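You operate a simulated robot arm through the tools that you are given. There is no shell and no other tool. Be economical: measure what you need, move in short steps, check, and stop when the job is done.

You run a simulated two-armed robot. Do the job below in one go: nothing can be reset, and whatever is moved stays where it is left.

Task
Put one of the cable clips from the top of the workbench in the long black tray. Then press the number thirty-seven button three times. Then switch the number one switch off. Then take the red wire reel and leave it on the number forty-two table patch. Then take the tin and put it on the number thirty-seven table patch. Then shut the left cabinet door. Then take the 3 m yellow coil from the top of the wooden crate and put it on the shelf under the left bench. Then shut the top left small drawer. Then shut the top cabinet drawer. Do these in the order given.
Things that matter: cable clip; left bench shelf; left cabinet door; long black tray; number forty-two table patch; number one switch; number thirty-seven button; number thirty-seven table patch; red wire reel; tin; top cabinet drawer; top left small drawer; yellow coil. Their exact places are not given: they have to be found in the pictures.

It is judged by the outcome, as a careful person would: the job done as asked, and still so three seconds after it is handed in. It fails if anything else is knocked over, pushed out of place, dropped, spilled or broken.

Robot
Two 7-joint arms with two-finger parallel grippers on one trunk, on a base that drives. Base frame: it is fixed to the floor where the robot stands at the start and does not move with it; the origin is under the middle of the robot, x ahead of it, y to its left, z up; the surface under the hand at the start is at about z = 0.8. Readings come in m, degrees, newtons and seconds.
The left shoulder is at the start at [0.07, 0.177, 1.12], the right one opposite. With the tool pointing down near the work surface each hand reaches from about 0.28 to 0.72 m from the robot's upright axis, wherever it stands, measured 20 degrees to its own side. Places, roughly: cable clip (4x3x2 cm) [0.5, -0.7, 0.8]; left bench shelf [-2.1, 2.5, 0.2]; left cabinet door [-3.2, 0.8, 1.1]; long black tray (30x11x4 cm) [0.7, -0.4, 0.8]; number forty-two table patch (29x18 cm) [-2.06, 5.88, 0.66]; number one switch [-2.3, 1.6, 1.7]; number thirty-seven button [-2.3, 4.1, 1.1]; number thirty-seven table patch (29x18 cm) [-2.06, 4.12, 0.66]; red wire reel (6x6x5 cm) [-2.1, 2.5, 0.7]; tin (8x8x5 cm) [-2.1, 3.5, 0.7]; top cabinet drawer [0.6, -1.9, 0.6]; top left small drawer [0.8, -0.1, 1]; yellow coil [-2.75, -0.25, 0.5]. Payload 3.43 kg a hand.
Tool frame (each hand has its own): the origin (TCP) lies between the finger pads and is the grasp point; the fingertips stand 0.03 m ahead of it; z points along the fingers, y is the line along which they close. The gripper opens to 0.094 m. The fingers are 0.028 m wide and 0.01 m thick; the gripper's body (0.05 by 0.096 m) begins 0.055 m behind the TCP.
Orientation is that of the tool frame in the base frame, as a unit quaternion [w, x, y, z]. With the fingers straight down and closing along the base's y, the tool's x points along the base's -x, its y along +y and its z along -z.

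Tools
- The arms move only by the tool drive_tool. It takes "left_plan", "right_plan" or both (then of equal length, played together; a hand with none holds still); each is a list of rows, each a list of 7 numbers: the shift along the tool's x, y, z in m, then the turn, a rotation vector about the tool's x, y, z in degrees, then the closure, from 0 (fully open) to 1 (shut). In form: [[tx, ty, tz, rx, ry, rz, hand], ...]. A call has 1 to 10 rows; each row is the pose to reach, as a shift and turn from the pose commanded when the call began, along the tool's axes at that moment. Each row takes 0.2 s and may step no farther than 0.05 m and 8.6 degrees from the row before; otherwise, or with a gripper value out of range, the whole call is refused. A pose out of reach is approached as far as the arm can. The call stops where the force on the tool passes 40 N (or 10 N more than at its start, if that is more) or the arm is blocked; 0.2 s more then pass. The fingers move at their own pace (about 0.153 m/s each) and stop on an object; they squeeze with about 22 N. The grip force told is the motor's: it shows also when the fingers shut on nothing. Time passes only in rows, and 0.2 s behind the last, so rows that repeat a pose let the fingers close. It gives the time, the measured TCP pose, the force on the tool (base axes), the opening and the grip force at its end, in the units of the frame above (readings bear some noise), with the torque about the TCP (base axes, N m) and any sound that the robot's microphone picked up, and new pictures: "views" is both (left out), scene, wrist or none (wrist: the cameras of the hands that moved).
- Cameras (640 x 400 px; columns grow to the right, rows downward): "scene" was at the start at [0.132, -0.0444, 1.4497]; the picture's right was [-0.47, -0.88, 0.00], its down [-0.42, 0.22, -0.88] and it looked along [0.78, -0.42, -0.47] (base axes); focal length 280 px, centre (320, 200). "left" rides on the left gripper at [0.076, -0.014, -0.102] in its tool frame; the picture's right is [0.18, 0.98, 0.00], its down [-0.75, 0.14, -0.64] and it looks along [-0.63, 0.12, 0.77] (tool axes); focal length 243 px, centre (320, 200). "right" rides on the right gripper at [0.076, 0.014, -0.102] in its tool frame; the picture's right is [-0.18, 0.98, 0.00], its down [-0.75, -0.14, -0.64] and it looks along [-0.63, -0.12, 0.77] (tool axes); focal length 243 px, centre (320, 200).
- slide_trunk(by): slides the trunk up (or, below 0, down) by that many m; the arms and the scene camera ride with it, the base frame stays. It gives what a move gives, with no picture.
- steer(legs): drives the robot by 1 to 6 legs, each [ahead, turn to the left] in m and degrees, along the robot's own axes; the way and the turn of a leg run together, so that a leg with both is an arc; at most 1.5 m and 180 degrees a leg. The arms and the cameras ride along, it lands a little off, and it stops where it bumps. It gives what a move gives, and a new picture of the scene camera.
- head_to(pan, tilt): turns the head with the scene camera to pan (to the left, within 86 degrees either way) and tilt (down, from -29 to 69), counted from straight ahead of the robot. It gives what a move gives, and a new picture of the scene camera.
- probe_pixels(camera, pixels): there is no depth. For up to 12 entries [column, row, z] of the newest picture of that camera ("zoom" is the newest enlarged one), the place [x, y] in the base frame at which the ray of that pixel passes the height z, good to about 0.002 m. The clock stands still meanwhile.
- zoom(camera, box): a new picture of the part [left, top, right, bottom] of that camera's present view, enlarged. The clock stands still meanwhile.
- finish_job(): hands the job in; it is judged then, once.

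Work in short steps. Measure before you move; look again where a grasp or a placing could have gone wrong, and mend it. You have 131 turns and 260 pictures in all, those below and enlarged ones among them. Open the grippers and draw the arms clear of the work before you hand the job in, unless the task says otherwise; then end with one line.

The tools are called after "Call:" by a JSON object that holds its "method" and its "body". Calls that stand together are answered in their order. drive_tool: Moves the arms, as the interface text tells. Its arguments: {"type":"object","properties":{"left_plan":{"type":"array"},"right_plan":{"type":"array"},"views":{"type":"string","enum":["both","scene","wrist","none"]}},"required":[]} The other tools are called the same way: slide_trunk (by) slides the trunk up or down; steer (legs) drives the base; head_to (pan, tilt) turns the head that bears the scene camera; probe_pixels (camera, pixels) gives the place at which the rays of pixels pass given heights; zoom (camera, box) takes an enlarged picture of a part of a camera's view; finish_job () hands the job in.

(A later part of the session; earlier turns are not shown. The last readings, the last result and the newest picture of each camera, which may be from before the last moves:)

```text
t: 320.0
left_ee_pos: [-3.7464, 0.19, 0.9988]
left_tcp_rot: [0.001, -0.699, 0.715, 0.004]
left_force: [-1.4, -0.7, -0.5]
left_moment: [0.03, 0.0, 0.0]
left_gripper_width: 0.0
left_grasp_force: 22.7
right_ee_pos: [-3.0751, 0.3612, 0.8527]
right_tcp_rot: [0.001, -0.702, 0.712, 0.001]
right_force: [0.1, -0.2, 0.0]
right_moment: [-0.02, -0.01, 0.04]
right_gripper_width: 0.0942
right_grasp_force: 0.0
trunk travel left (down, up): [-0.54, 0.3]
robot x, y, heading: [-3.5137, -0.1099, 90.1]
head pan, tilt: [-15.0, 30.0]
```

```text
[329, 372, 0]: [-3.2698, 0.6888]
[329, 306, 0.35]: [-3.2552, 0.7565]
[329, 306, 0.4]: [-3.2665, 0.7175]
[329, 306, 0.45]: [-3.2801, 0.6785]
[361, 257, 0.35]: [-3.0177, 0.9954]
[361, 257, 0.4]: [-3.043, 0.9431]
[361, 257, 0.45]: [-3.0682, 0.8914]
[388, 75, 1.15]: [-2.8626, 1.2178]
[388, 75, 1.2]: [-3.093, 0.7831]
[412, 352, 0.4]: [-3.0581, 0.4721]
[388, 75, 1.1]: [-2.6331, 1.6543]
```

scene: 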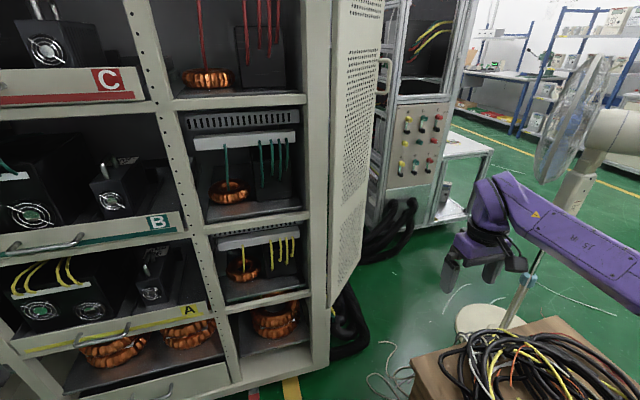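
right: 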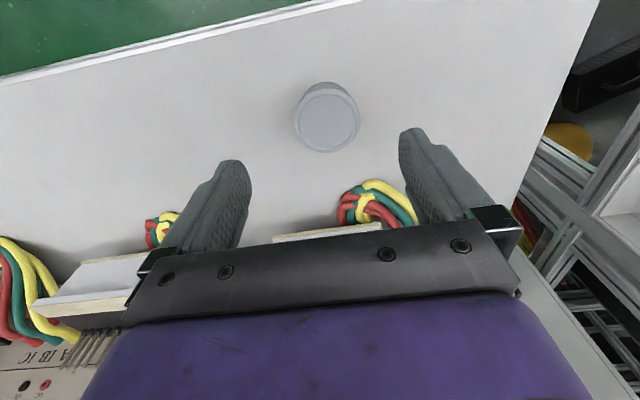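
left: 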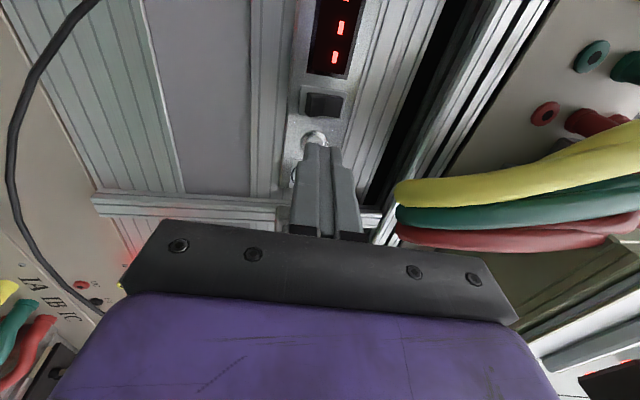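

I drive 0.36 m further so the right hand stands in front of the door's outer face.

Call:
{"method": "steer", "body": {"legs": [[0.36, 0]]}}

```text
t: 322.4
left_ee_pos: [-3.7426, 0.5565, 0.9977]
left_tcp_rot: [0.002, -0.697, 0.717, 0.001]
left_force: [0.5, 0.1, 0.1]
left_moment: [0.01, -0.01, 0.03]
left_gripper_width: 0.0003
left_grasp_force: 21.6
right_ee_pos: [-3.0693, 0.7219, 0.8531]
right_tcp_rot: [0.0, -0.698, 0.716, 0.001]
right_force: [-0.2, 1.0, -0.7]
right_moment: [0.01, 0.01, 0.0]
right_gripper_width: 0.0942
right_grasp_force: 0.0
trunk travel left (down, up): [-0.54, 0.3]
robot x, y, heading: [-3.5169, 0.256, 89.4]
head pan, tilt: [-15.0, 30.0]
```

scene: 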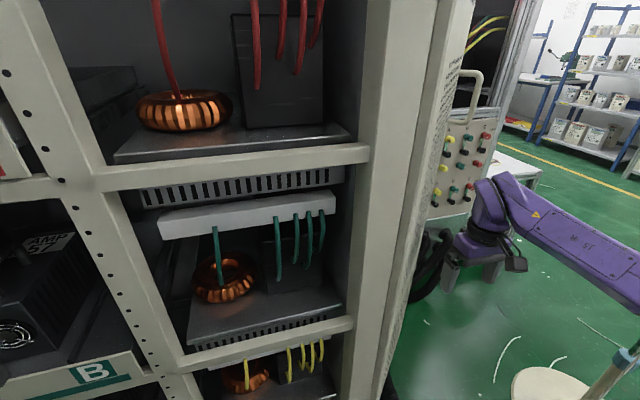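

I move the hand 9 cm ahead (y≈0.81), then sweep it left to push the door.

Call:
{"method": "drive_tool", "body": {"right_plan": [[-0.03, 0, 0, 0, 0, 0, 0], [-0.06, 0, 0, 0, 0, 0, 0], [-0.09, 0, 0, 0, 0, 0, 0], [-0.09, 0.02, 0, 0, 0, 0, 0], [-0.09, 0.04, 0, 0, 0, 0, 0], [-0.09, 0.06, 0, 0, 0, 0, 0], [-0.09, 0.08, 0, 0, 0, 0, 0]]}}

```text
t: 323.9
left_ee_pos: [-3.7412, 0.5557, 0.9986]
left_tcp_rot: [0.002, -0.698, 0.716, 0.002]
left_force: [-0.3, 0.4, 0.5]
left_moment: [-0.03, -0.01, 0.0]
left_gripper_width: 0.0001
left_grasp_force: 21.5
right_ee_pos: [-3.1499, 0.8147, 0.8529]
right_tcp_rot: [0.002, -0.698, 0.716, 0.001]
right_force: [0.3, 0.1, 0.5]
right_moment: [-0.01, -0.01, -0.01]
right_gripper_width: 0.0941
right_grasp_force: 0.0
trunk travel left (down, up): [-0.54, 0.3]
robot x, y, heading: [-3.5132, 0.2559, 89.5]
head pan, tilt: [-15.0, 30.0]
```

scene: 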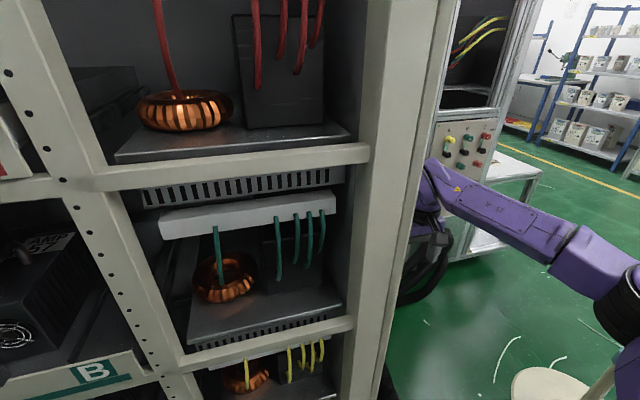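
right: 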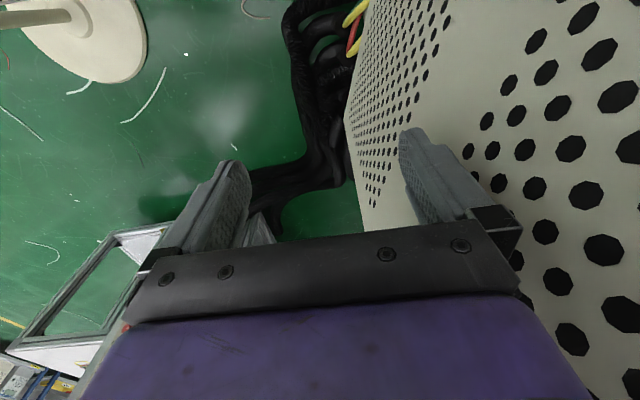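

The door has started to swing and lies against the finger. I push on in small steps until it stops.

Call:
{"method": "drive_tool", "body": {"right_plan": [[0, 0.015, 0, 0, 0, 0, 0], [0, 0.03, 0, 0, 0, 0, 0], [0, 0.04, 0, 0, 0, 0, 0], [0, 0.05, 0, 0, 0, 0, 0], [0, 0.057, 0, 0, 0, 0, 0], [0, 0.063, 0, 0, 0, 0, 0]]}}

```text
t: 325.4
left_ee_pos: [-3.7415, 0.5557, 0.9983]
left_tcp_rot: [0.001, -0.697, 0.717, 0.004]
left_force: [-0.5, 0.3, 0.5]
left_moment: [0.04, 0.03, -0.01]
left_gripper_width: 0.0003
left_grasp_force: 21.8
right_ee_pos: [-3.2103, 0.8142, 0.8539]
right_tcp_rot: [0.0, -0.699, 0.715, 0.001]
right_force: [0.7, 0.0, 0.4]
right_moment: [-0.05, 0.01, -0.03]
right_gripper_width: 0.0941
right_grasp_force: 0.1
trunk travel left (down, up): [-0.54, 0.3]
robot x, y, heading: [-3.5125, 0.2554, 89.5]
head pan, tilt: [-15.0, 30.0]
```

scene: 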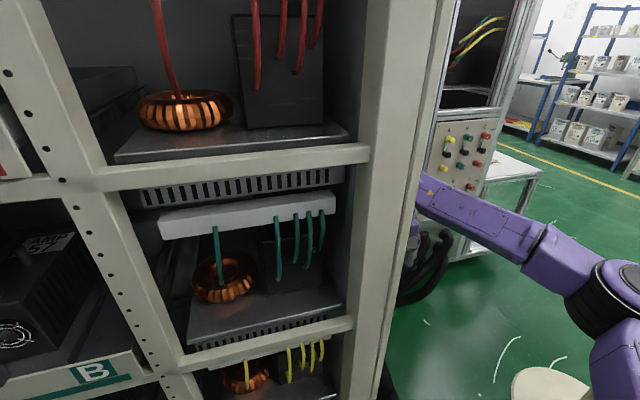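
right: 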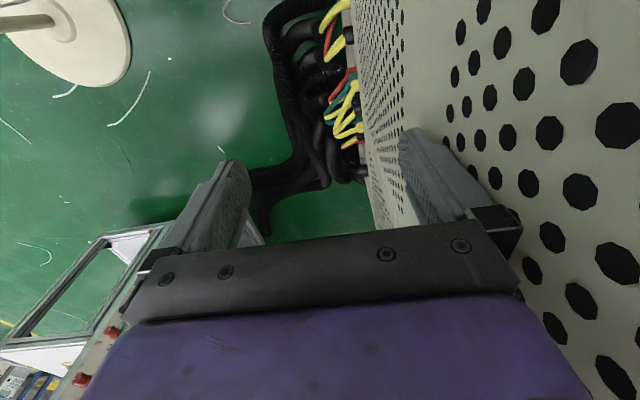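

Still no stop; I go on a few centimetres.

Call:
{"method": "drive_tool", "body": {"right_plan": [[0, 0.008, 0, 0, 0, 0, 0], [0, 0.016, 0, 0, 0, 0, 0], [0, 0.022, 0, 0, 0, 0, 0], [0, 0.028, 0, 0, 0, 0, 0], [0, 0.034, 0, 0, 0, 0, 0], [0, 0.04, 0, 0, 0, 0, 0]]}}

```text
t: 326.2
left_ee_pos: [-3.7374, 0.5547, 1.0002]
left_tcp_rot: [0.0, -0.697, 0.717, 0.005]
left_force: [0.4, 0.1, -0.8]
left_moment: [0.01, -0.01, 0.01]
left_gripper_width: 0.0
left_grasp_force: 22.2
right_ee_pos: [-3.2222, 0.8147, 0.8537]
right_tcp_rot: [0.003, -0.694, 0.72, 0.003]
right_force: [32.1, -9.5, 2.4]
right_moment: [0.46, 1.14, 0.95]
right_gripper_width: 0.0757
right_grasp_force: 0.0
trunk travel left (down, up): [-0.54, 0.3]
robot x, y, heading: [-3.5132, 0.2564, 89.0]
head pan, tilt: [-15.0, 30.0]
stopped in row 4 (right hand): the force on the tool passed its limit at 43 N (the readings are from after the stop); the commanded pose is now the measured one
```

scene: 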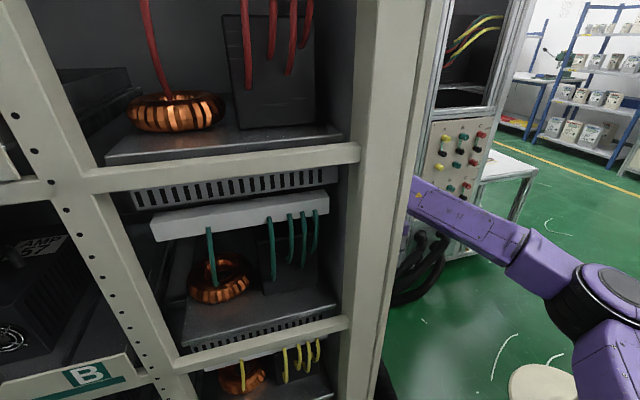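
right: 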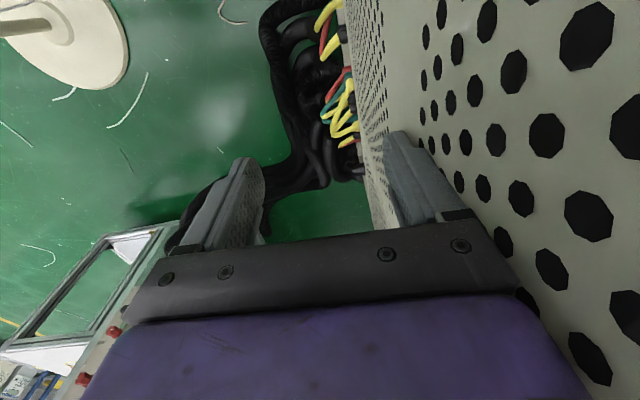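

It stops at 43 N: the door should be against its frame. I move the hand away and back off to check.

Call:
{"method": "drive_tool", "body": {"right_plan": [[0, -0.03, 0, 0, 0, 0, 0], [0, -0.07, 0, 0, 0, 0, 0], [0, -0.11, 0, 0, 0, 0, 0], [0, -0.15, 0, 0, 0, 0, 0]], "views": "wrist"}}

Call:
{"method": "steer", "body": {"legs": [[-0.5, 0]]}}

```text
t: 327.2
left_ee_pos: [-3.7396, 0.5567, 0.9982]
left_tcp_rot: [0.001, -0.696, 0.718, 0.003]
left_force: [0.5, -0.3, 0.5]
left_moment: [0.01, 0.01, -0.01]
left_gripper_width: 0.0001
left_grasp_force: 22.5
right_ee_pos: [-3.0786, 0.8131, 0.8527]
right_tcp_rot: [0.002, -0.696, 0.718, 0.002]
right_force: [0.6, 1.0, -0.3]
right_moment: [0.01, 0.04, 0.01]
right_gripper_width: 0.0941
right_grasp_force: 0.0
trunk travel left (down, up): [-0.54, 0.3]
robot x, y, heading: [-3.5135, 0.253, 89.2]
head pan, tilt: [-15.0, 30.0]
```

right: 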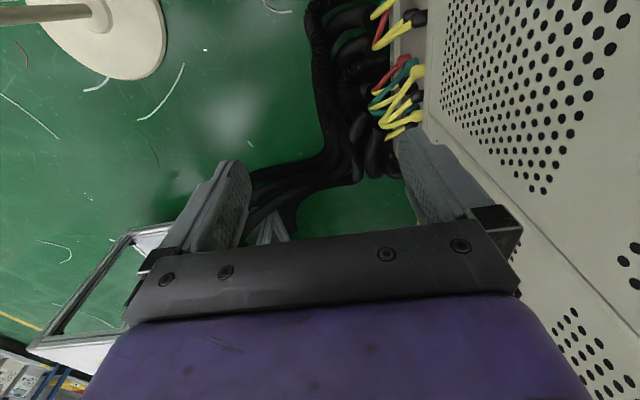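

```text
t: 330.1
left_ee_pos: [-3.748, 0.0638, 0.9999]
left_tcp_rot: [0.003, -0.696, 0.718, 0.004]
left_force: [0.4, -0.1, -0.7]
left_moment: [-0.01, 0.04, -0.01]
left_gripper_width: 0.0001
left_grasp_force: 21.9
right_ee_pos: [-3.0858, 0.3213, 0.8514]
right_tcp_rot: [0.002, -0.695, 0.719, 0.001]
right_force: [-0.1, 0.2, 0.2]
right_moment: [-0.01, 0.0, -0.01]
right_gripper_width: 0.0939
right_grasp_force: 0.0
trunk travel left (down, up): [-0.54, 0.3]
robot x, y, heading: [-3.5241, -0.2379, 89.2]
head pan, tilt: [-15.0, 30.0]
```

scene: 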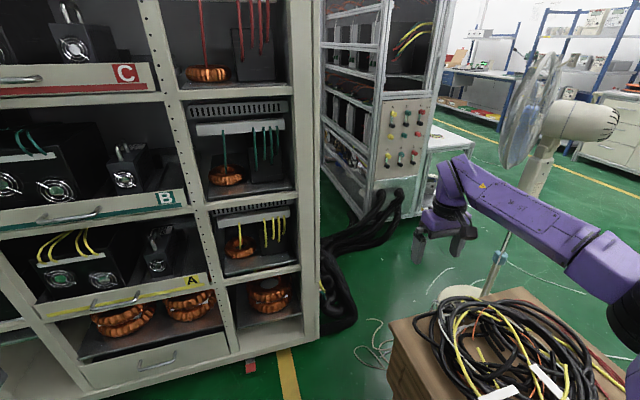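

The door is flush with its neighbour. Now I look at the coils on the crate.

Call:
{"method": "head_to", "body": {"pan": -70, "tilt": 45}}

Call:
{"method": "zoom", "body": {"camera": "scene", "box": [160, 100, 480, 300]}}

```text
t: 331.4
left_ee_pos: [-3.749, 0.065, 0.9971]
left_tcp_rot: [0.002, -0.696, 0.718, 0.003]
left_force: [0.9, -0.1, -0.6]
left_moment: [0.0, 0.0, 0.0]
left_gripper_width: 0.0
left_grasp_force: 21.9
right_ee_pos: [-3.0853, 0.3213, 0.8527]
right_tcp_rot: [0.002, -0.695, 0.719, 0.001]
right_force: [0.2, -0.7, -0.2]
right_moment: [0.01, 0.02, 0.03]
right_gripper_width: 0.0942
right_grasp_force: 0.2
trunk travel left (down, up): [-0.54, 0.3]
robot x, y, heading: [-3.5216, -0.2366, 89.2]
head pan, tilt: [-70.0, 45.0]
```

scene: 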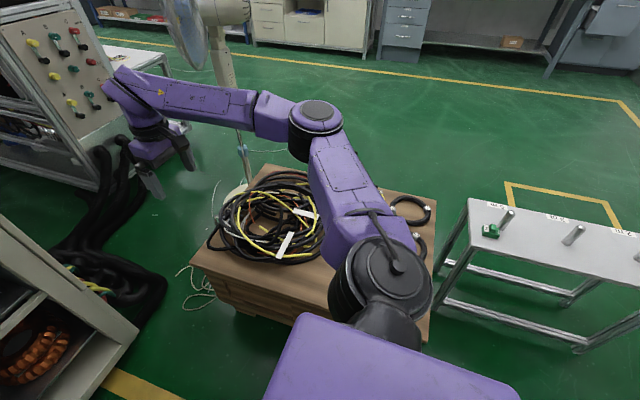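

```text
2.00 times, centred on (320, 200) of scene
```

zoom: 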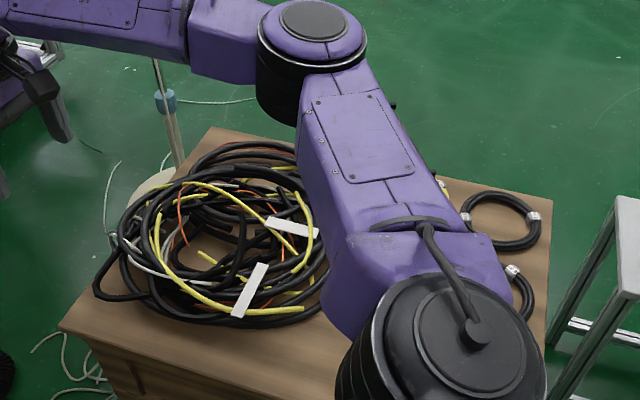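

The arm hides the coils. I'd rather grasp from the crate's front (east) side, which is on the way; I draw the right hand in and drive back around the desk.

Call:
{"method": "drive_tool", "body": {"right_plan": [[0.02, 0.03, -0.02, 0, 0, 0, 0], [0.04, 0.06, -0.04, 0, 0, 0, 0], [0.06, 0.09, -0.06, 0, 0, 0, 0], [0.08, 0.12, -0.08, 0, 0, 0, 0], [0.1, 0.15, -0.1, 0, 0, 0, 0], [0.12, 0.18, -0.12, 0, 0, 0, 0], [0.12, 0.2, -0.14, 0, 0, 0, 0]], "views": "none"}}

Call:
{"method": "steer", "body": {"legs": [[-1.45, 0], [0, -90], [1.0, 0], [0.95, 0], [0, 90]]}}

Call:
{"method": "steer", "body": {"legs": [[1.35, 0], [0, 92]]}}

Call:
{"method": "head_to", "body": {"pan": 0, "tilt": 38}}

```text
t: 333.0
left_ee_pos: [-3.7484, 0.0645, 0.9987]
left_tcp_rot: [0.002, -0.696, 0.718, 0.002]
left_force: [-0.1, 0.0, -0.1]
left_moment: [-0.01, -0.01, 0.0]
left_gripper_width: 0.0003
left_grasp_force: 21.9
right_ee_pos: [-3.2894, 0.2049, 0.9912]
right_tcp_rot: [0.003, -0.696, 0.719, 0.001]
right_force: [-0.2, -1.2, 0.5]
right_moment: [-0.02, 0.0, -0.01]
right_gripper_width: 0.094
right_grasp_force: 0.0
trunk travel left (down, up): [-0.54, 0.3]
robot x, y, heading: [-3.5228, -0.2377, 89.0]
head pan, tilt: [-70.0, 45.0]
```

```text
t: 357.3
left_ee_pos: [-1.8201, -1.4398, 0.9978]
left_tcp_rot: [0.002, -0.692, 0.722, 0.003]
left_force: [0.5, -0.7, -0.9]
left_moment: [0.02, -0.01, -0.02]
left_gripper_width: 0.0
left_grasp_force: 22.3
right_ee_pos: [-1.3586, -1.3053, 0.991]
right_tcp_rot: [0.003, -0.692, 0.722, 0.001]
right_force: [-0.7, 0.3, -0.3]
right_moment: [-0.01, 0.0, 0.05]
right_gripper_width: 0.094
right_grasp_force: 0.1
trunk travel left (down, up): [-0.54, 0.3]
robot x, y, heading: [-1.5953, -1.7436, 88.3]
head pan, tilt: [-70.0, 45.0]
```

scene: 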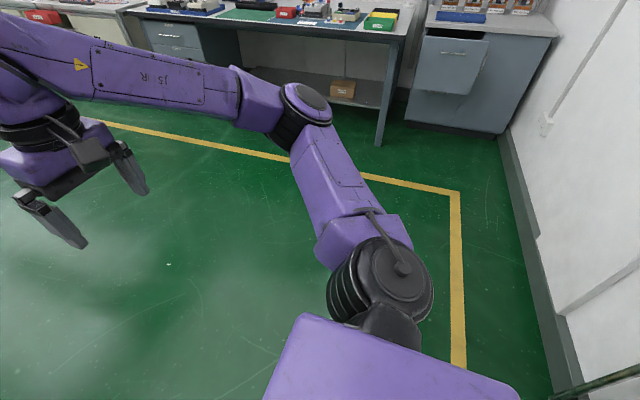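

```text
t: 367.9
left_ee_pos: [-1.85, -0.6197, 0.9977]
left_tcp_rot: [0.001, 1.0, -0.021, -0.002]
left_force: [0.1, -0.4, 0.0]
left_moment: [-0.03, -0.01, 0.02]
left_gripper_width: 0.0
left_grasp_force: 21.8
right_ee_pos: [-1.9869, -0.1586, 0.9913]
right_tcp_rot: [-0.002, 1.0, -0.021, -0.003]
right_force: [0.2, 0.0, -0.5]
right_moment: [-0.01, 0.01, 0.02]
right_gripper_width: 0.0938
right_grasp_force: 0.1
trunk travel left (down, up): [-0.54, 0.3]
robot x, y, heading: [-1.5461, -0.3964, 178.6]
head pan, tilt: [-70.0, 45.0]
```

scene: 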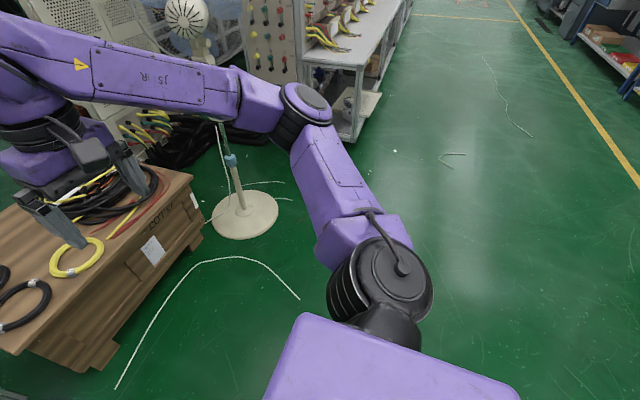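

```text
t: 369.3
left_ee_pos: [-1.8508, -0.6183, 0.9981]
left_tcp_rot: [0.001, 1.0, -0.021, -0.002]
left_force: [-0.5, -0.6, -0.4]
left_moment: [0.02, 0.0, 0.01]
left_gripper_width: 0.0
left_grasp_force: 22.1
right_ee_pos: [-1.9871, -0.1586, 0.9924]
right_tcp_rot: [-0.001, 1.0, -0.021, -0.002]
right_force: [-0.4, 0.4, -0.3]
right_moment: [-0.03, -0.01, -0.01]
right_gripper_width: 0.0941
right_grasp_force: 0.1
trunk travel left (down, up): [-0.54, 0.3]
robot x, y, heading: [-1.5457, -0.3953, 178.4]
head pan, tilt: [0.0, 38.0]
```

scene: 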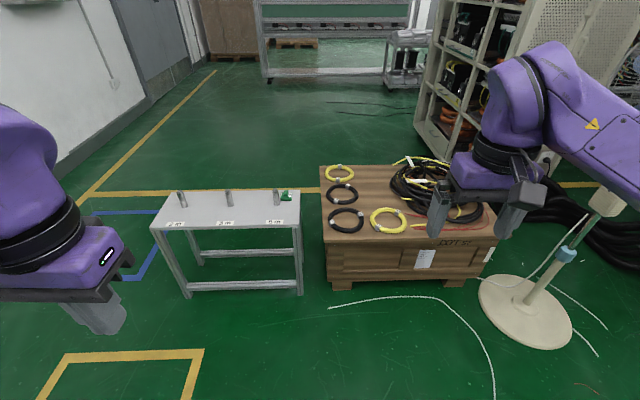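

The coils are in view: yellow ones at (340,173) and (388,220). I zoom on their tags and measure.

Call:
{"method": "zoom", "body": {"camera": "scene", "box": [365, 200, 413, 240]}}

Call:
{"method": "zoom", "body": {"camera": "scene", "box": [318, 155, 366, 195]}}

Call:
{"method": "probe_pixels", "body": {"camera": "scene", "pixels": [[388, 220, 0.45], [388, 220, 0.48], [325, 240, 0.45], [495, 235, 0.45], [328, 290, 0], [480, 287, 0], [340, 173, 0.46], [320, 167, 0.45], [524, 310, 0]]}}

```text
10.00 times, centred on (389, 220) of scene
```

zoom: 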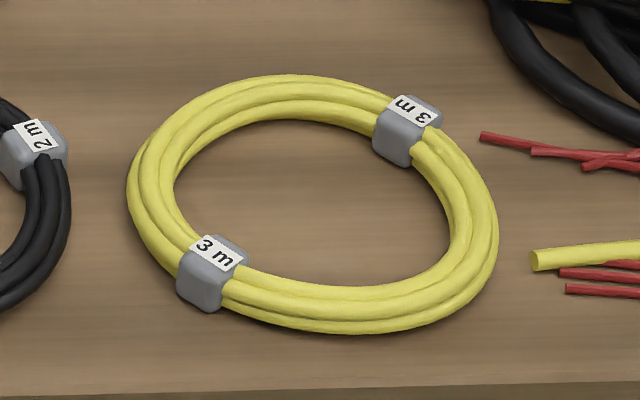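

```text
10.00 times, centred on (342, 175) of scene
```

zoom: 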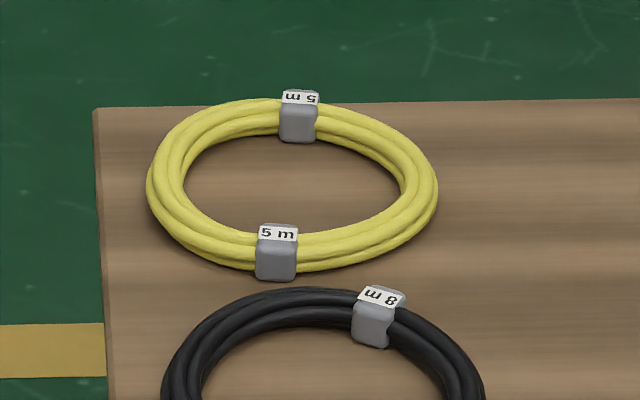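

```text
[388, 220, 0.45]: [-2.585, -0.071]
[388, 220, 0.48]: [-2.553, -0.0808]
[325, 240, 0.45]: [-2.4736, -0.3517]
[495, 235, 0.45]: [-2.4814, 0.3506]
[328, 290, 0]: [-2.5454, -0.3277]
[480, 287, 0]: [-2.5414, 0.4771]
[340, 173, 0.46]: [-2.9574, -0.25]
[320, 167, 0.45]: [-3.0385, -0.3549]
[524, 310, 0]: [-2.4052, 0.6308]
```

The nearer yellow coil is the 3 m one, centre ≈(-2.635,-0.06) on the crate top (z≈0.39). I drive 0.4 m nearer and lower the trunk by 0.3 m.

Call:
{"method": "steer", "body": {"legs": [[0.38, 0]]}}

Call:
{"method": "slide_trunk", "body": {"by": -0.28}}

Call:
{"method": "head_to", "body": {"pan": -12, "tilt": 45}}

```text
t: 371.7
left_ee_pos: [-2.2321, -0.6119, 0.999]
left_tcp_rot: [0.001, 1.0, -0.019, -0.004]
left_force: [0.1, -0.2, 1.0]
left_moment: [0.0, -0.01, 0.0]
left_gripper_width: 0.0
left_grasp_force: 21.8
right_ee_pos: [-2.3715, -0.1503, 0.9903]
right_tcp_rot: [-0.001, 1.0, -0.019, -0.003]
right_force: [-0.4, -0.5, 0.5]
right_moment: [0.01, 0.0, 0.01]
right_gripper_width: 0.0939
right_grasp_force: 0.0
trunk travel left (down, up): [-0.54, 0.3]
robot x, y, heading: [-1.927, -0.3851, 178.6]
head pan, tilt: [0.0, 38.0]
```

scene: 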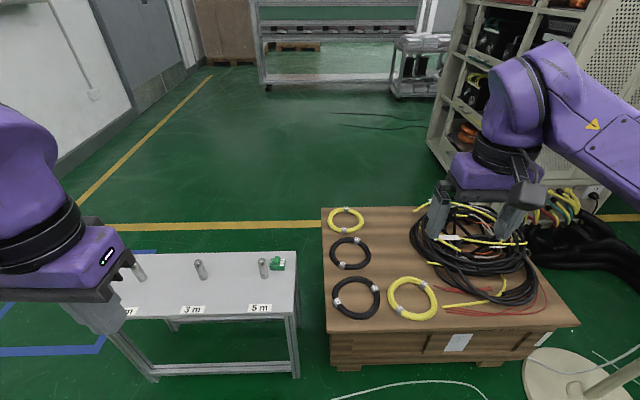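

```text
t: 374.5
left_ee_pos: [-2.2327, -0.6128, 0.7174]
left_tcp_rot: [0.002, 1.0, -0.018, -0.004]
left_force: [0.3, 0.4, 0.8]
left_moment: [0.0, -0.01, 0.01]
left_gripper_width: 0.0
left_grasp_force: 22.4
right_ee_pos: [-2.3699, -0.1516, 0.7128]
right_tcp_rot: [-0.001, 1.0, -0.019, -0.003]
right_force: [-0.1, 0.3, 0.6]
right_moment: [-0.03, 0.02, 0.01]
right_gripper_width: 0.094
right_grasp_force: 0.0
trunk travel left (down, up): [-0.26, 0.58]
robot x, y, heading: [-1.9299, -0.3863, 178.7]
head pan, tilt: [0.0, 38.0]
```

```text
t: 375.3
left_ee_pos: [-2.2324, -0.6117, 0.7177]
left_tcp_rot: [0.0, 1.0, -0.018, -0.003]
left_force: [-0.3, -0.3, -1.4]
left_moment: [0.0, -0.01, 0.01]
left_gripper_width: 0.0
left_grasp_force: 21.9
right_ee_pos: [-2.3697, -0.1516, 0.7109]
right_tcp_rot: [-0.001, 1.0, -0.018, -0.003]
right_force: [-0.8, -0.5, -0.3]
right_moment: [0.02, -0.04, 0.02]
right_gripper_width: 0.0942
right_grasp_force: 0.2
trunk travel left (down, up): [-0.26, 0.58]
robot x, y, heading: [-1.9317, -0.3868, 178.7]
head pan, tilt: [-12.0, 45.0]
```

scene: 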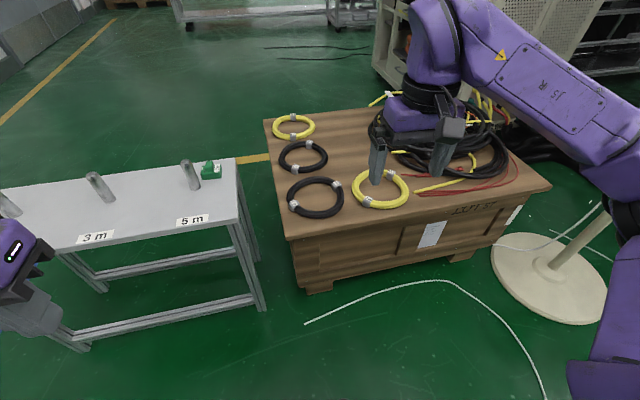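

Call:
{"method": "probe_pixels", "body": {"camera": "scene", "pixels": [[380, 188, 0.41], [382, 204, 0.41], [382, 204, 0.4], [354, 186, 0.41], [406, 188, 0.41], [380, 172, 0.41], [290, 238, 0.39], [300, 292, 0]]}}

Call:
{"method": "zoom", "body": {"camera": "scene", "box": [340, 160, 420, 215]}}

```text
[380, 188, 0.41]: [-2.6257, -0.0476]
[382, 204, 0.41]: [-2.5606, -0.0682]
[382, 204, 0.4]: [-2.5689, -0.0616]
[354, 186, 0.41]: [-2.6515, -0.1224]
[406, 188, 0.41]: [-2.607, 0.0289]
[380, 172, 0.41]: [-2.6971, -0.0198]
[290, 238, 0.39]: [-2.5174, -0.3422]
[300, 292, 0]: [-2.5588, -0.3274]
```

```text
7.27 times, centred on (380, 188) of scene
```

zoom: 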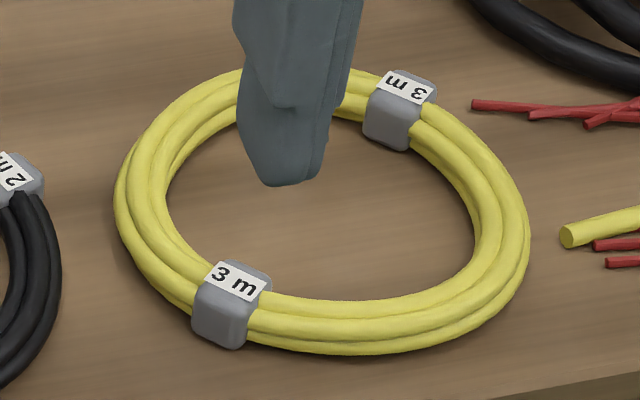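

The grasp point is the coil's near side at ≈(-2.562,-0.045). I turn the hand 90° so the fingers close across the bundle, moving above it.

Call:
{"method": "drive_tool", "body": {"right_plan": [[-0.019, -0.0103, 0, 0, 0, -8.4, 0.2], [-0.038, -0.0206, 0, 0, 0, -16.8, 0.2], [-0.057, -0.031, 0.01, 0, 0, -25.2, 0.2], [-0.076, -0.041, 0.03, 0, 0, -33.6, 0.3], [-0.095, -0.0515, 0.05, 0, 0, -42, 0.3], [-0.114, -0.062, 0.07, 0, 0, -50.4, 0.3], [-0.133, -0.072, 0.09, 0, 0, -58.8, 0.3], [-0.152, -0.0825, 0.11, 0, 0, -67.2, 0.3], [-0.171, -0.093, 0.14, 0, 0, -75.6, 0.3], [-0.19, -0.103, 0.17, 0, 0, -84, 0.3]]}}

```text
t: 377.5
left_ee_pos: [-2.232, -0.6108, 0.7184]
left_tcp_rot: [0.002, 1.0, -0.02, -0.003]
left_force: [0.0, -0.1, -0.2]
left_moment: [-0.01, -0.01, -0.01]
left_gripper_width: 0.0
left_grasp_force: 22.2
right_ee_pos: [-2.5582, -0.0401, 0.5392]
right_tcp_rot: [-0.003, 0.755, 0.656, -0.002]
right_force: [0.0, 0.6, 0.2]
right_moment: [0.0, 0.01, -0.01]
right_gripper_width: 0.0658
right_grasp_force: 0.1
trunk travel left (down, up): [-0.26, 0.58]
robot x, y, heading: [-1.9269, -0.385, 178.5]
head pan, tilt: [-12.0, 45.0]
```

scene: 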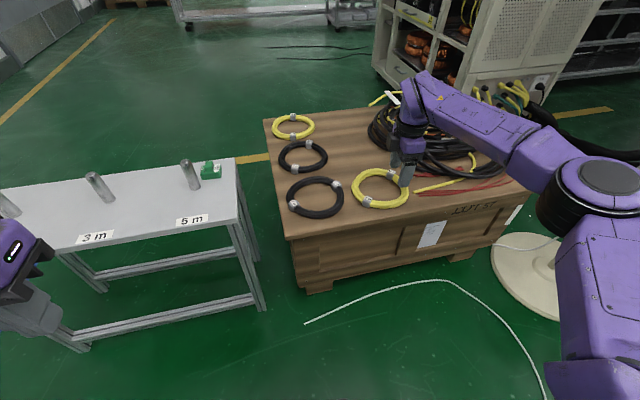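
right: 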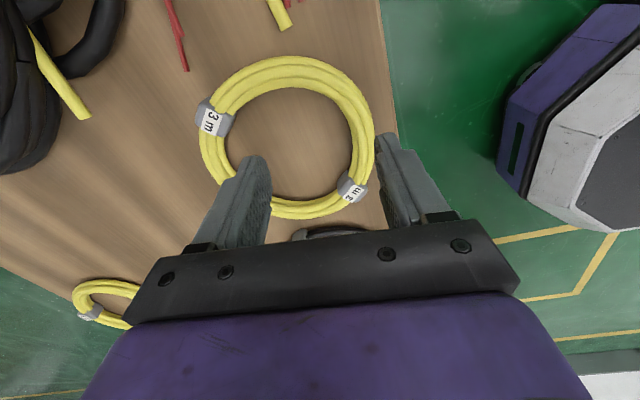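

Measure the coil in the wrist view: bundle right side (360,130), left (213,160), top (285,72), bottom (300,207).

Call:
{"method": "probe_pixels", "body": {"camera": "right", "pixels": [[362, 132, 0.405], [212, 145, 0.405], [285, 70, 0.405], [300, 207, 0.405], [352, 188, 0.41], [352, 98, 0.405]]}}

```text
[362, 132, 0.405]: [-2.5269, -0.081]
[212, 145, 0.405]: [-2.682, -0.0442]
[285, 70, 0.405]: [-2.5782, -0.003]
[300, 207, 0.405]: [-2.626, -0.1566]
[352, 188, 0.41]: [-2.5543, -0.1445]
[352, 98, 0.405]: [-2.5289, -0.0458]
```

The two views disagree for z 0.405, so I triangulate the coil's height.

Call:
{"method": "probe_pixels", "body": {"camera": "right", "pixels": [[200, 112, 0.42], [200, 112, 0.44], [200, 112, 0.46], [352, 188, 0.42], [352, 188, 0.44], [352, 188, 0.46], [212, 120, 0.42], [212, 120, 0.44], [212, 120, 0.46]]}}

Call:
{"method": "probe_pixels", "body": {"camera": "scene", "pixels": [[367.5, 200.5, 0.42], [367.5, 200.5, 0.44], [367.5, 200.5, 0.46], [391, 173.5, 0.42], [391, 173.5, 0.44], [391, 173.5, 0.46]]}}

```text
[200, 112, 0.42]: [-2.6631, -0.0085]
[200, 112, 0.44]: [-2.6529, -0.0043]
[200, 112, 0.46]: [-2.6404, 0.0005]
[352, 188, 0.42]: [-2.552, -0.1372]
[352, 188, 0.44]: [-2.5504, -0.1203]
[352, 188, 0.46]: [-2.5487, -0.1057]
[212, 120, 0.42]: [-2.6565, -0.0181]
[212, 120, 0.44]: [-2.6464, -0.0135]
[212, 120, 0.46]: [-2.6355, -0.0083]
```

```text
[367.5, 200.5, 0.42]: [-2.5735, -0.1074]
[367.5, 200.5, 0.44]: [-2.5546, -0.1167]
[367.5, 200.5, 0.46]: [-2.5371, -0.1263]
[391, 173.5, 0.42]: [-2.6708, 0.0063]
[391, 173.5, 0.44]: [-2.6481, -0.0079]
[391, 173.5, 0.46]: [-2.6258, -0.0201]
```

Tags agree at z 0.44: coil centre ≈(-2.60,-0.065), bundle radius 7.2 cm, so I grasp at (-2.529,-0.075). I shift there, go down, and check before closing.

Call:
{"method": "drive_tool", "body": {"right_plan": [[-0.015, 0.017, 0, 0, 0, 0, 0.3], [-0.031, 0.034, 0, 0, 0, 0, 0.3], [-0.031, 0.034, 0.03, 0, 0, 0, 0.3], [-0.031, 0.034, 0.055, 0, 0, 0, 0.3]], "views": "wrist"}}

```text
t: 378.5
left_ee_pos: [-2.2322, -0.613, 0.718]
left_tcp_rot: [0.001, 1.0, -0.019, -0.003]
left_force: [0.1, 0.1, -0.3]
left_moment: [-0.01, 0.03, 0.0]
left_gripper_width: 0.0
left_grasp_force: 22.1
right_ee_pos: [-2.5296, -0.0785, 0.4849]
right_tcp_rot: [-0.002, 0.755, 0.655, -0.002]
right_force: [0.3, -0.2, -0.3]
right_moment: [-0.02, 0.01, 0.0]
right_gripper_width: 0.0656
right_grasp_force: 0.1
trunk travel left (down, up): [-0.26, 0.58]
robot x, y, heading: [-1.9286, -0.3876, 178.5]
head pan, tilt: [-12.0, 45.0]
```

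right: 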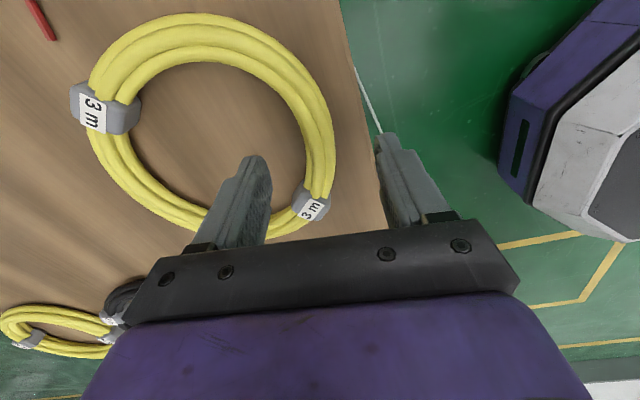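

The bundle runs between the fingers; the tag is close, so I shift 1.2 cm away from it, descend and grip.

Call:
{"method": "drive_tool", "body": {"right_plan": [[0.012, 0.001, 0.02, 0, 0, 0, 0.3], [0.012, 0.001, 0.044, 0, 0, 0, 0.3], [0.012, 0.001, 0.044, 0, 0, 0, 0.7], [0.012, 0.001, 0.044, 0, 0, 0, 1], [0.012, 0.001, 0.044, 0, 0, 0, 1]], "views": "wrist"}}

```text
t: 379.1
left_ee_pos: [-2.23, -0.6117, 0.7187]
left_tcp_rot: [0.001, 1.0, -0.02, -0.005]
left_force: [-0.2, 0.0, -0.3]
left_moment: [0.02, 0.01, 0.05]
left_gripper_width: 0.0002
left_grasp_force: 21.6
right_ee_pos: [-2.524, -0.0641, 0.4591]
right_tcp_rot: [-0.005, 0.756, 0.654, -0.009]
right_force: [25.9, 2.6, 22.7]
right_moment: [0.19, -0.23, 1.28]
right_gripper_width: 0.0648
right_grasp_force: 22.4
trunk travel left (down, up): [-0.26, 0.58]
robot x, y, heading: [-1.9314, -0.3882, 178.4]
head pan, tilt: [-12.0, 45.0]
stopped in row 3 (right hand): the force on the tool passed its limit at 46 N (the readings are from after the stop); the commanded pose is now the measured one
```

right: 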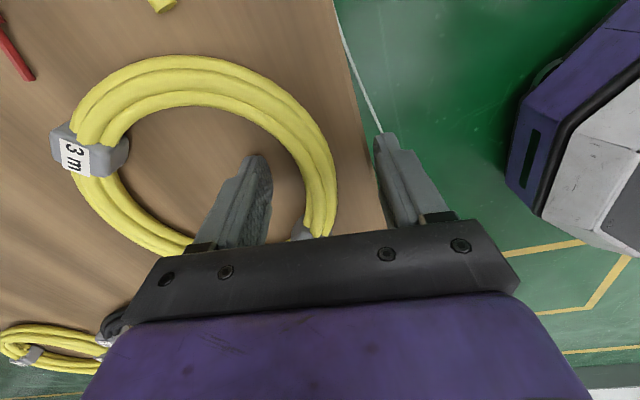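

The tips touched the crate (its top is ≈0.43, higher than assumed). I raise slightly to z≈0.466 and then close.

Call:
{"method": "drive_tool", "body": {"right_plan": [[0, 0, -0.012, 0, 0, 0, 0.3], [0, -0.002, -0.012, 0, 0, 0, 0.3], [0, -0.002, -0.007, 0, 0, 0, 0.5], [0, -0.002, -0.007, 0, 0, 0, 0.8], [0, -0.002, -0.007, 0, 0, 0, 1], [0, -0.002, -0.007, 0, 0, 0, 1]], "views": "both"}}

```text
t: 380.5
left_ee_pos: [-2.232, -0.611, 0.7191]
left_tcp_rot: [0.002, 1.0, -0.019, -0.003]
left_force: [0.0, -0.2, 0.6]
left_moment: [0.03, -0.01, -0.01]
left_gripper_width: 0.0
left_grasp_force: 22.0
right_ee_pos: [-2.5281, -0.0651, 0.46]
right_tcp_rot: [-0.005, 0.757, 0.654, -0.007]
right_force: [-0.4, 0.4, 1.3]
right_moment: [0.04, -0.18, 0.04]
right_gripper_width: 0.029
right_grasp_force: 22.2
trunk travel left (down, up): [-0.26, 0.58]
robot x, y, heading: [-1.9292, -0.3889, 178.6]
head pan, tilt: [-12.0, 45.0]
```

scene: 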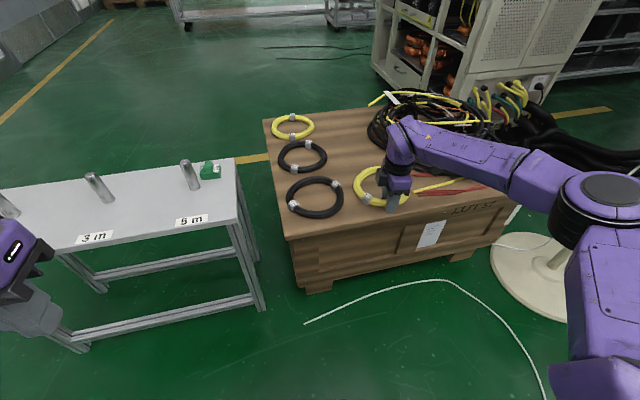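
right: 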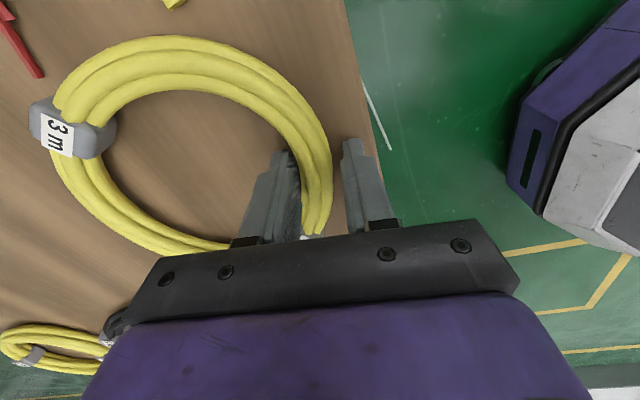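

Gripped at 29 mm. I lift 0.15 m and check.

Call:
{"method": "drive_tool", "body": {"right_plan": [[0, 0, -0.03, 0, 0, 0, 1], [0, 0, -0.06, 0, 0, 0, 1], [0, 0, -0.1, 0, 0, 0, 1], [0, 0, -0.14, 0, 0, 0, 1], [0, 0, -0.18, 0, 0, 0, 1]]}}

```text
t: 381.7
left_ee_pos: [-2.2318, -0.6116, 0.7181]
left_tcp_rot: [0.0, 1.0, -0.019, -0.002]
left_force: [-0.2, 0.5, -0.1]
left_moment: [0.0, 0.0, 0.0]
left_gripper_width: 0.0002
left_grasp_force: 21.6
right_ee_pos: [-2.5246, -0.0666, 0.6399]
right_tcp_rot: [-0.005, 0.757, 0.653, -0.006]
right_force: [-0.1, -1.1, -2.1]
right_moment: [0.0, -0.12, 0.02]
right_gripper_width: 0.0287
right_grasp_force: 22.3
trunk travel left (down, up): [-0.26, 0.58]
robot x, y, heading: [-1.9263, -0.389, 178.6]
head pan, tilt: [-12.0, 45.0]
```

scene: 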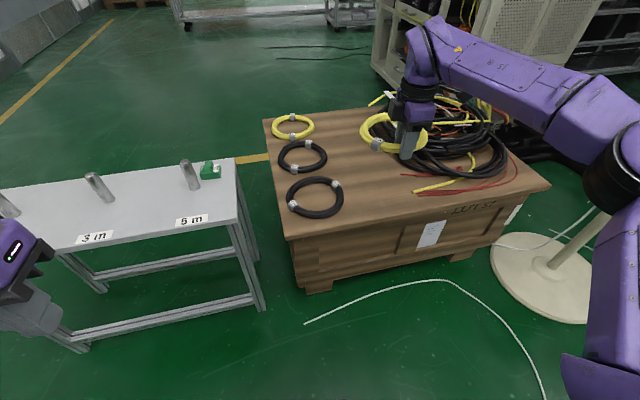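
right: 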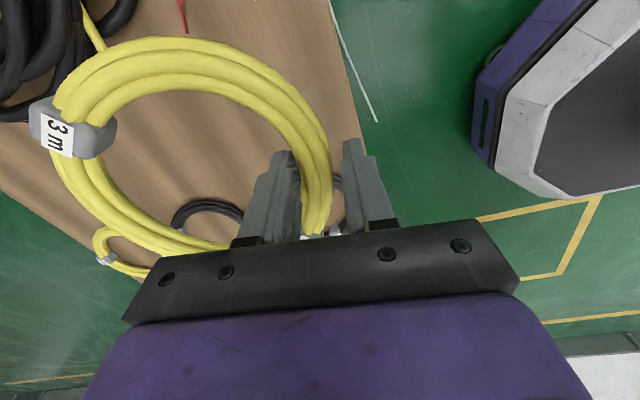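

The coil is held level. I draw the hand in and drive to the left bench (y≈2.9), then look at the shelf.

Call:
{"method": "drive_tool", "body": {"right_plan": [[0, 0.03, -0.03, 0, 0, 0, 1], [0, 0.06, -0.06, 0, 0, 0, 1], [0, 0.09, -0.06, 0, 0, 0, 1], [0, 0.12, -0.06, 0, 0, 0, 1]], "views": "none"}}

Call:
{"method": "steer", "body": {"legs": [[-0.75, 0], [0, -91], [1.1, 0], [1.1, 0], [1.12, 0], [0, 92]]}}

Call:
{"method": "head_to", "body": {"pan": -8, "tilt": 38}}

```text
t: 382.7
left_ee_pos: [-2.2316, -0.6114, 0.718]
left_tcp_rot: [0.002, 1.0, -0.019, -0.004]
left_force: [0.5, 0.8, -0.2]
left_moment: [-0.01, -0.01, 0.0]
left_gripper_width: 0.0
left_grasp_force: 21.9
right_ee_pos: [-2.4073, -0.0829, 0.6998]
right_tcp_rot: [-0.004, 0.757, 0.653, -0.006]
right_force: [0.8, -0.2, -1.4]
right_moment: [-0.02, -0.1, -0.04]
right_gripper_width: 0.0288
right_grasp_force: 22.1
trunk travel left (down, up): [-0.26, 0.58]
robot x, y, heading: [-1.9341, -0.3888, 178.4]
head pan, tilt: [-12.0, 45.0]
```

```text
t: 410.3
left_ee_pos: [-1.3101, 2.6555, 0.7186]
left_tcp_rot: [0.002, 1.0, -0.017, -0.002]
left_force: [-0.9, 0.3, 0.0]
left_moment: [-0.01, -0.02, 0.02]
left_gripper_width: 0.0001
left_grasp_force: 21.3
right_ee_pos: [-1.4844, 3.1834, 0.7001]
right_tcp_rot: [-0.004, 0.756, 0.655, -0.007]
right_force: [-0.7, 0.1, -1.7]
right_moment: [0.0, -0.09, -0.02]
right_gripper_width: 0.0284
right_grasp_force: 21.6
trunk travel left (down, up): [-0.26, 0.58]
robot x, y, heading: [-1.0096, 2.884, 178.7]
head pan, tilt: [-12.0, 45.0]
```

scene: 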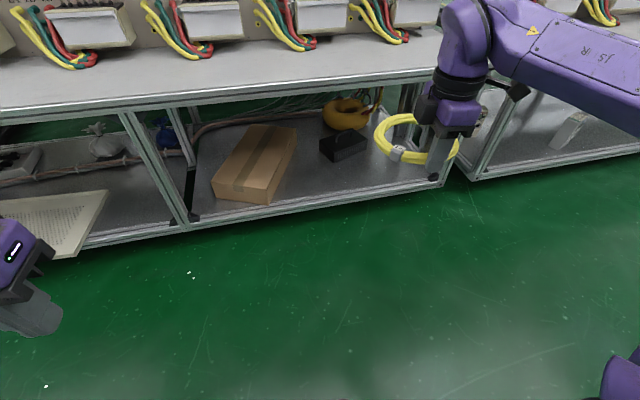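

```text
t: 410.9
left_ee_pos: [-1.3085, 2.6552, 0.7176]
left_tcp_rot: [0.002, 1.0, -0.017, -0.002]
left_force: [-0.4, 0.2, 0.1]
left_moment: [0.0, -0.04, 0.01]
left_gripper_width: 0.0001
left_grasp_force: 21.8
right_ee_pos: [-1.4852, 3.1847, 0.7]
right_tcp_rot: [-0.004, 0.756, 0.655, -0.007]
right_force: [0.1, 0.5, -0.6]
right_moment: [-0.02, -0.07, -0.01]
right_gripper_width: 0.0283
right_grasp_force: 22.2
trunk travel left (down, up): [-0.26, 0.58]
robot x, y, heading: [-1.007, 2.8837, 178.9]
head pan, tilt: [-8.0, 38.0]
```

scene: 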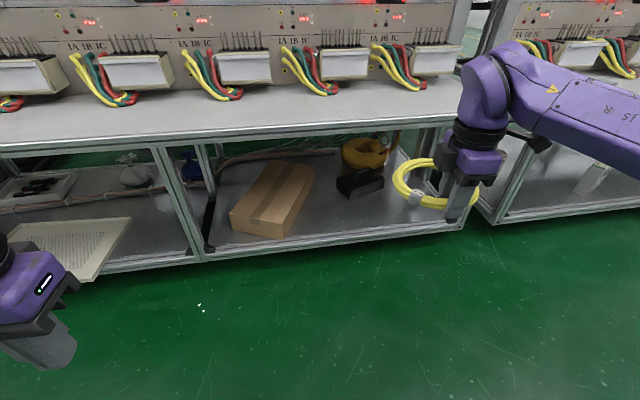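

Shelf space is free in front of the black box, around (370,215). I measure the shelf's front rail, the boxes, and the table's underside edge.

Call:
{"method": "probe_pixels", "body": {"camera": "scene", "pixels": [[330, 232, 0.2], [420, 221, 0.2], [330, 240, 0.15], [292, 232, 0.2], [360, 196, 0.2], [340, 190, 0.2], [462, 214, 0.2], [330, 212, 0.2], [330, 118, 0.66], [330, 128, 0.6], [330, 132, 0.58], [205, 250, 0.15]]}}

Call:
{"method": "zoom", "body": {"camera": "scene", "box": [220, 100, 480, 260]}}

```text
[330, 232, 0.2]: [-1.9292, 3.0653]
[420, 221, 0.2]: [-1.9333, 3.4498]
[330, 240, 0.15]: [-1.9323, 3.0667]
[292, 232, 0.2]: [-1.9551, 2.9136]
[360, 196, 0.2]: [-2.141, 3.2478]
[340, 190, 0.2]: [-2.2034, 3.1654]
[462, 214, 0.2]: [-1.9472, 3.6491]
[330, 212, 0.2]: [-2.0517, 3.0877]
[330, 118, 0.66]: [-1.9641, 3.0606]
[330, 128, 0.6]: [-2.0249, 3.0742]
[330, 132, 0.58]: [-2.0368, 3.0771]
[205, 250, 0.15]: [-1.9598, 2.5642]
```

```text
2.46 times, centred on (350, 180) of scene
```

zoom: 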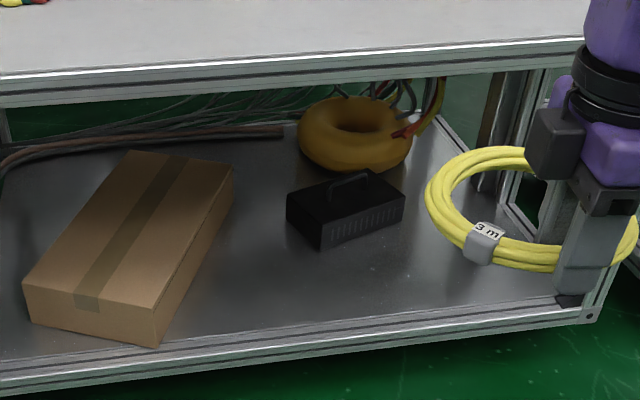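

Free spot for the coil: centre ≈(-2.045,3.46), between the black box and the right post. I shift the robot 0.27 m along, lower the trunk fully, and lower/retract the hand in the free aisle.

Call:
{"method": "steer", "body": {"legs": [[0, -90], [0.28, 0], [0, 91]]}}

Call:
{"method": "slide_trunk", "body": {"by": -0.255}}

Call:
{"method": "drive_tool", "body": {"right_plan": [[0, 0.02, 0.03, 0, 0, 0, 1], [0, 0.04, 0.06, 0, 0, 0, 1], [0, 0.06, 0.09, 0, 0, 0, 1], [0, 0.08, 0.12, 0, 0, 0, 1], [0, 0.1, 0.145, 0, 0, 0, 1], [0, 0.11, 0.165, 0, 0, 0, 1]], "views": "both"}}

```text
t: 420.4
left_ee_pos: [-1.3105, 2.9259, 0.7183]
left_tcp_rot: [0.002, 1.0, 0.01, -0.003]
left_force: [0.6, -0.6, -0.1]
left_moment: [-0.04, 0.02, 0.01]
left_gripper_width: 0.0
left_grasp_force: 22.4
right_ee_pos: [-1.5133, 3.4443, 0.7002]
right_tcp_rot: [-0.004, 0.739, 0.674, -0.006]
right_force: [0.9, 0.6, -2.1]
right_moment: [0.01, -0.12, -0.03]
right_gripper_width: 0.0279
right_grasp_force: 22.3
trunk travel left (down, up): [-0.26, 0.58]
robot x, y, heading: [-1.0237, 3.1685, -178.1]
head pan, tilt: [-8.0, 38.0]
```

scene: 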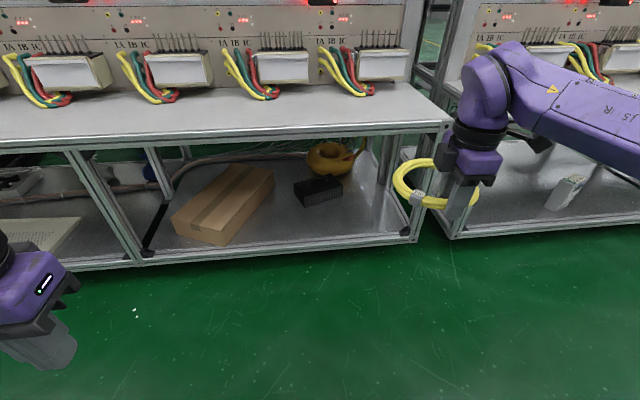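

```text
t: 423.0
left_ee_pos: [-1.3096, 2.9258, 0.4632]
left_tcp_rot: [0.001, 1.0, 0.009, -0.003]
left_force: [-0.3, 0.2, -0.3]
left_moment: [0.0, 0.03, 0.04]
left_gripper_width: 0.0
left_grasp_force: 22.1
right_ee_pos: [-1.514, 3.4441, 0.4444]
right_tcp_rot: [-0.005, 0.739, 0.674, -0.007]
right_force: [0.5, 1.1, -0.8]
right_moment: [-0.01, -0.12, 0.02]
right_gripper_width: 0.0281
right_grasp_force: 21.9
trunk travel left (down, up): [-0.005, 0.835]
robot x, y, heading: [-1.0212, 3.1674, -177.8]
head pan, tilt: [-8.0, 38.0]
```

```text
t: 424.4
left_ee_pos: [-1.3094, 2.9261, 0.4633]
left_tcp_rot: [0.002, 1.0, 0.01, -0.002]
left_force: [-1.0, -0.2, -0.7]
left_moment: [0.01, 0.03, 0.01]
left_gripper_width: 0.0
left_grasp_force: 22.1
right_ee_pos: [-1.4048, 3.4321, 0.2787]
right_tcp_rot: [-0.005, 0.738, 0.675, -0.006]
right_force: [-0.3, -0.2, -2.4]
right_moment: [-0.02, -0.11, 0.0]
right_gripper_width: 0.0278
right_grasp_force: 21.8
trunk travel left (down, up): [-0.005, 0.835]
robot x, y, heading: [-1.0171, 3.1713, -178.0]
head pan, tilt: [-8.0, 38.0]
```

scene: 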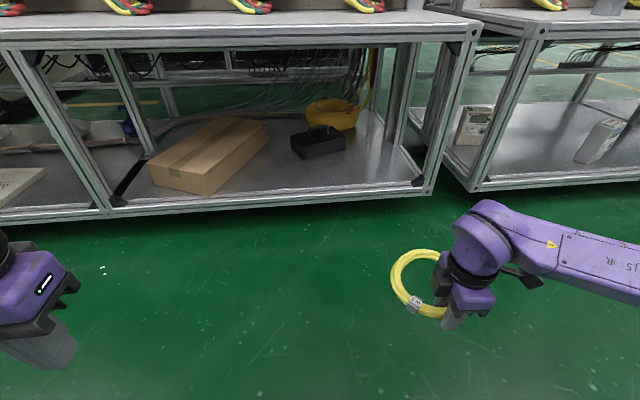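
right: 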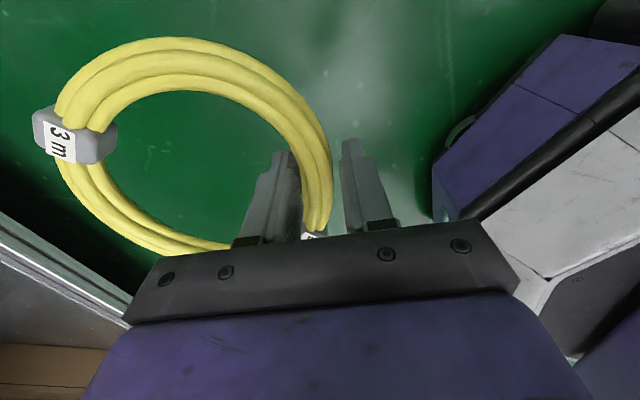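

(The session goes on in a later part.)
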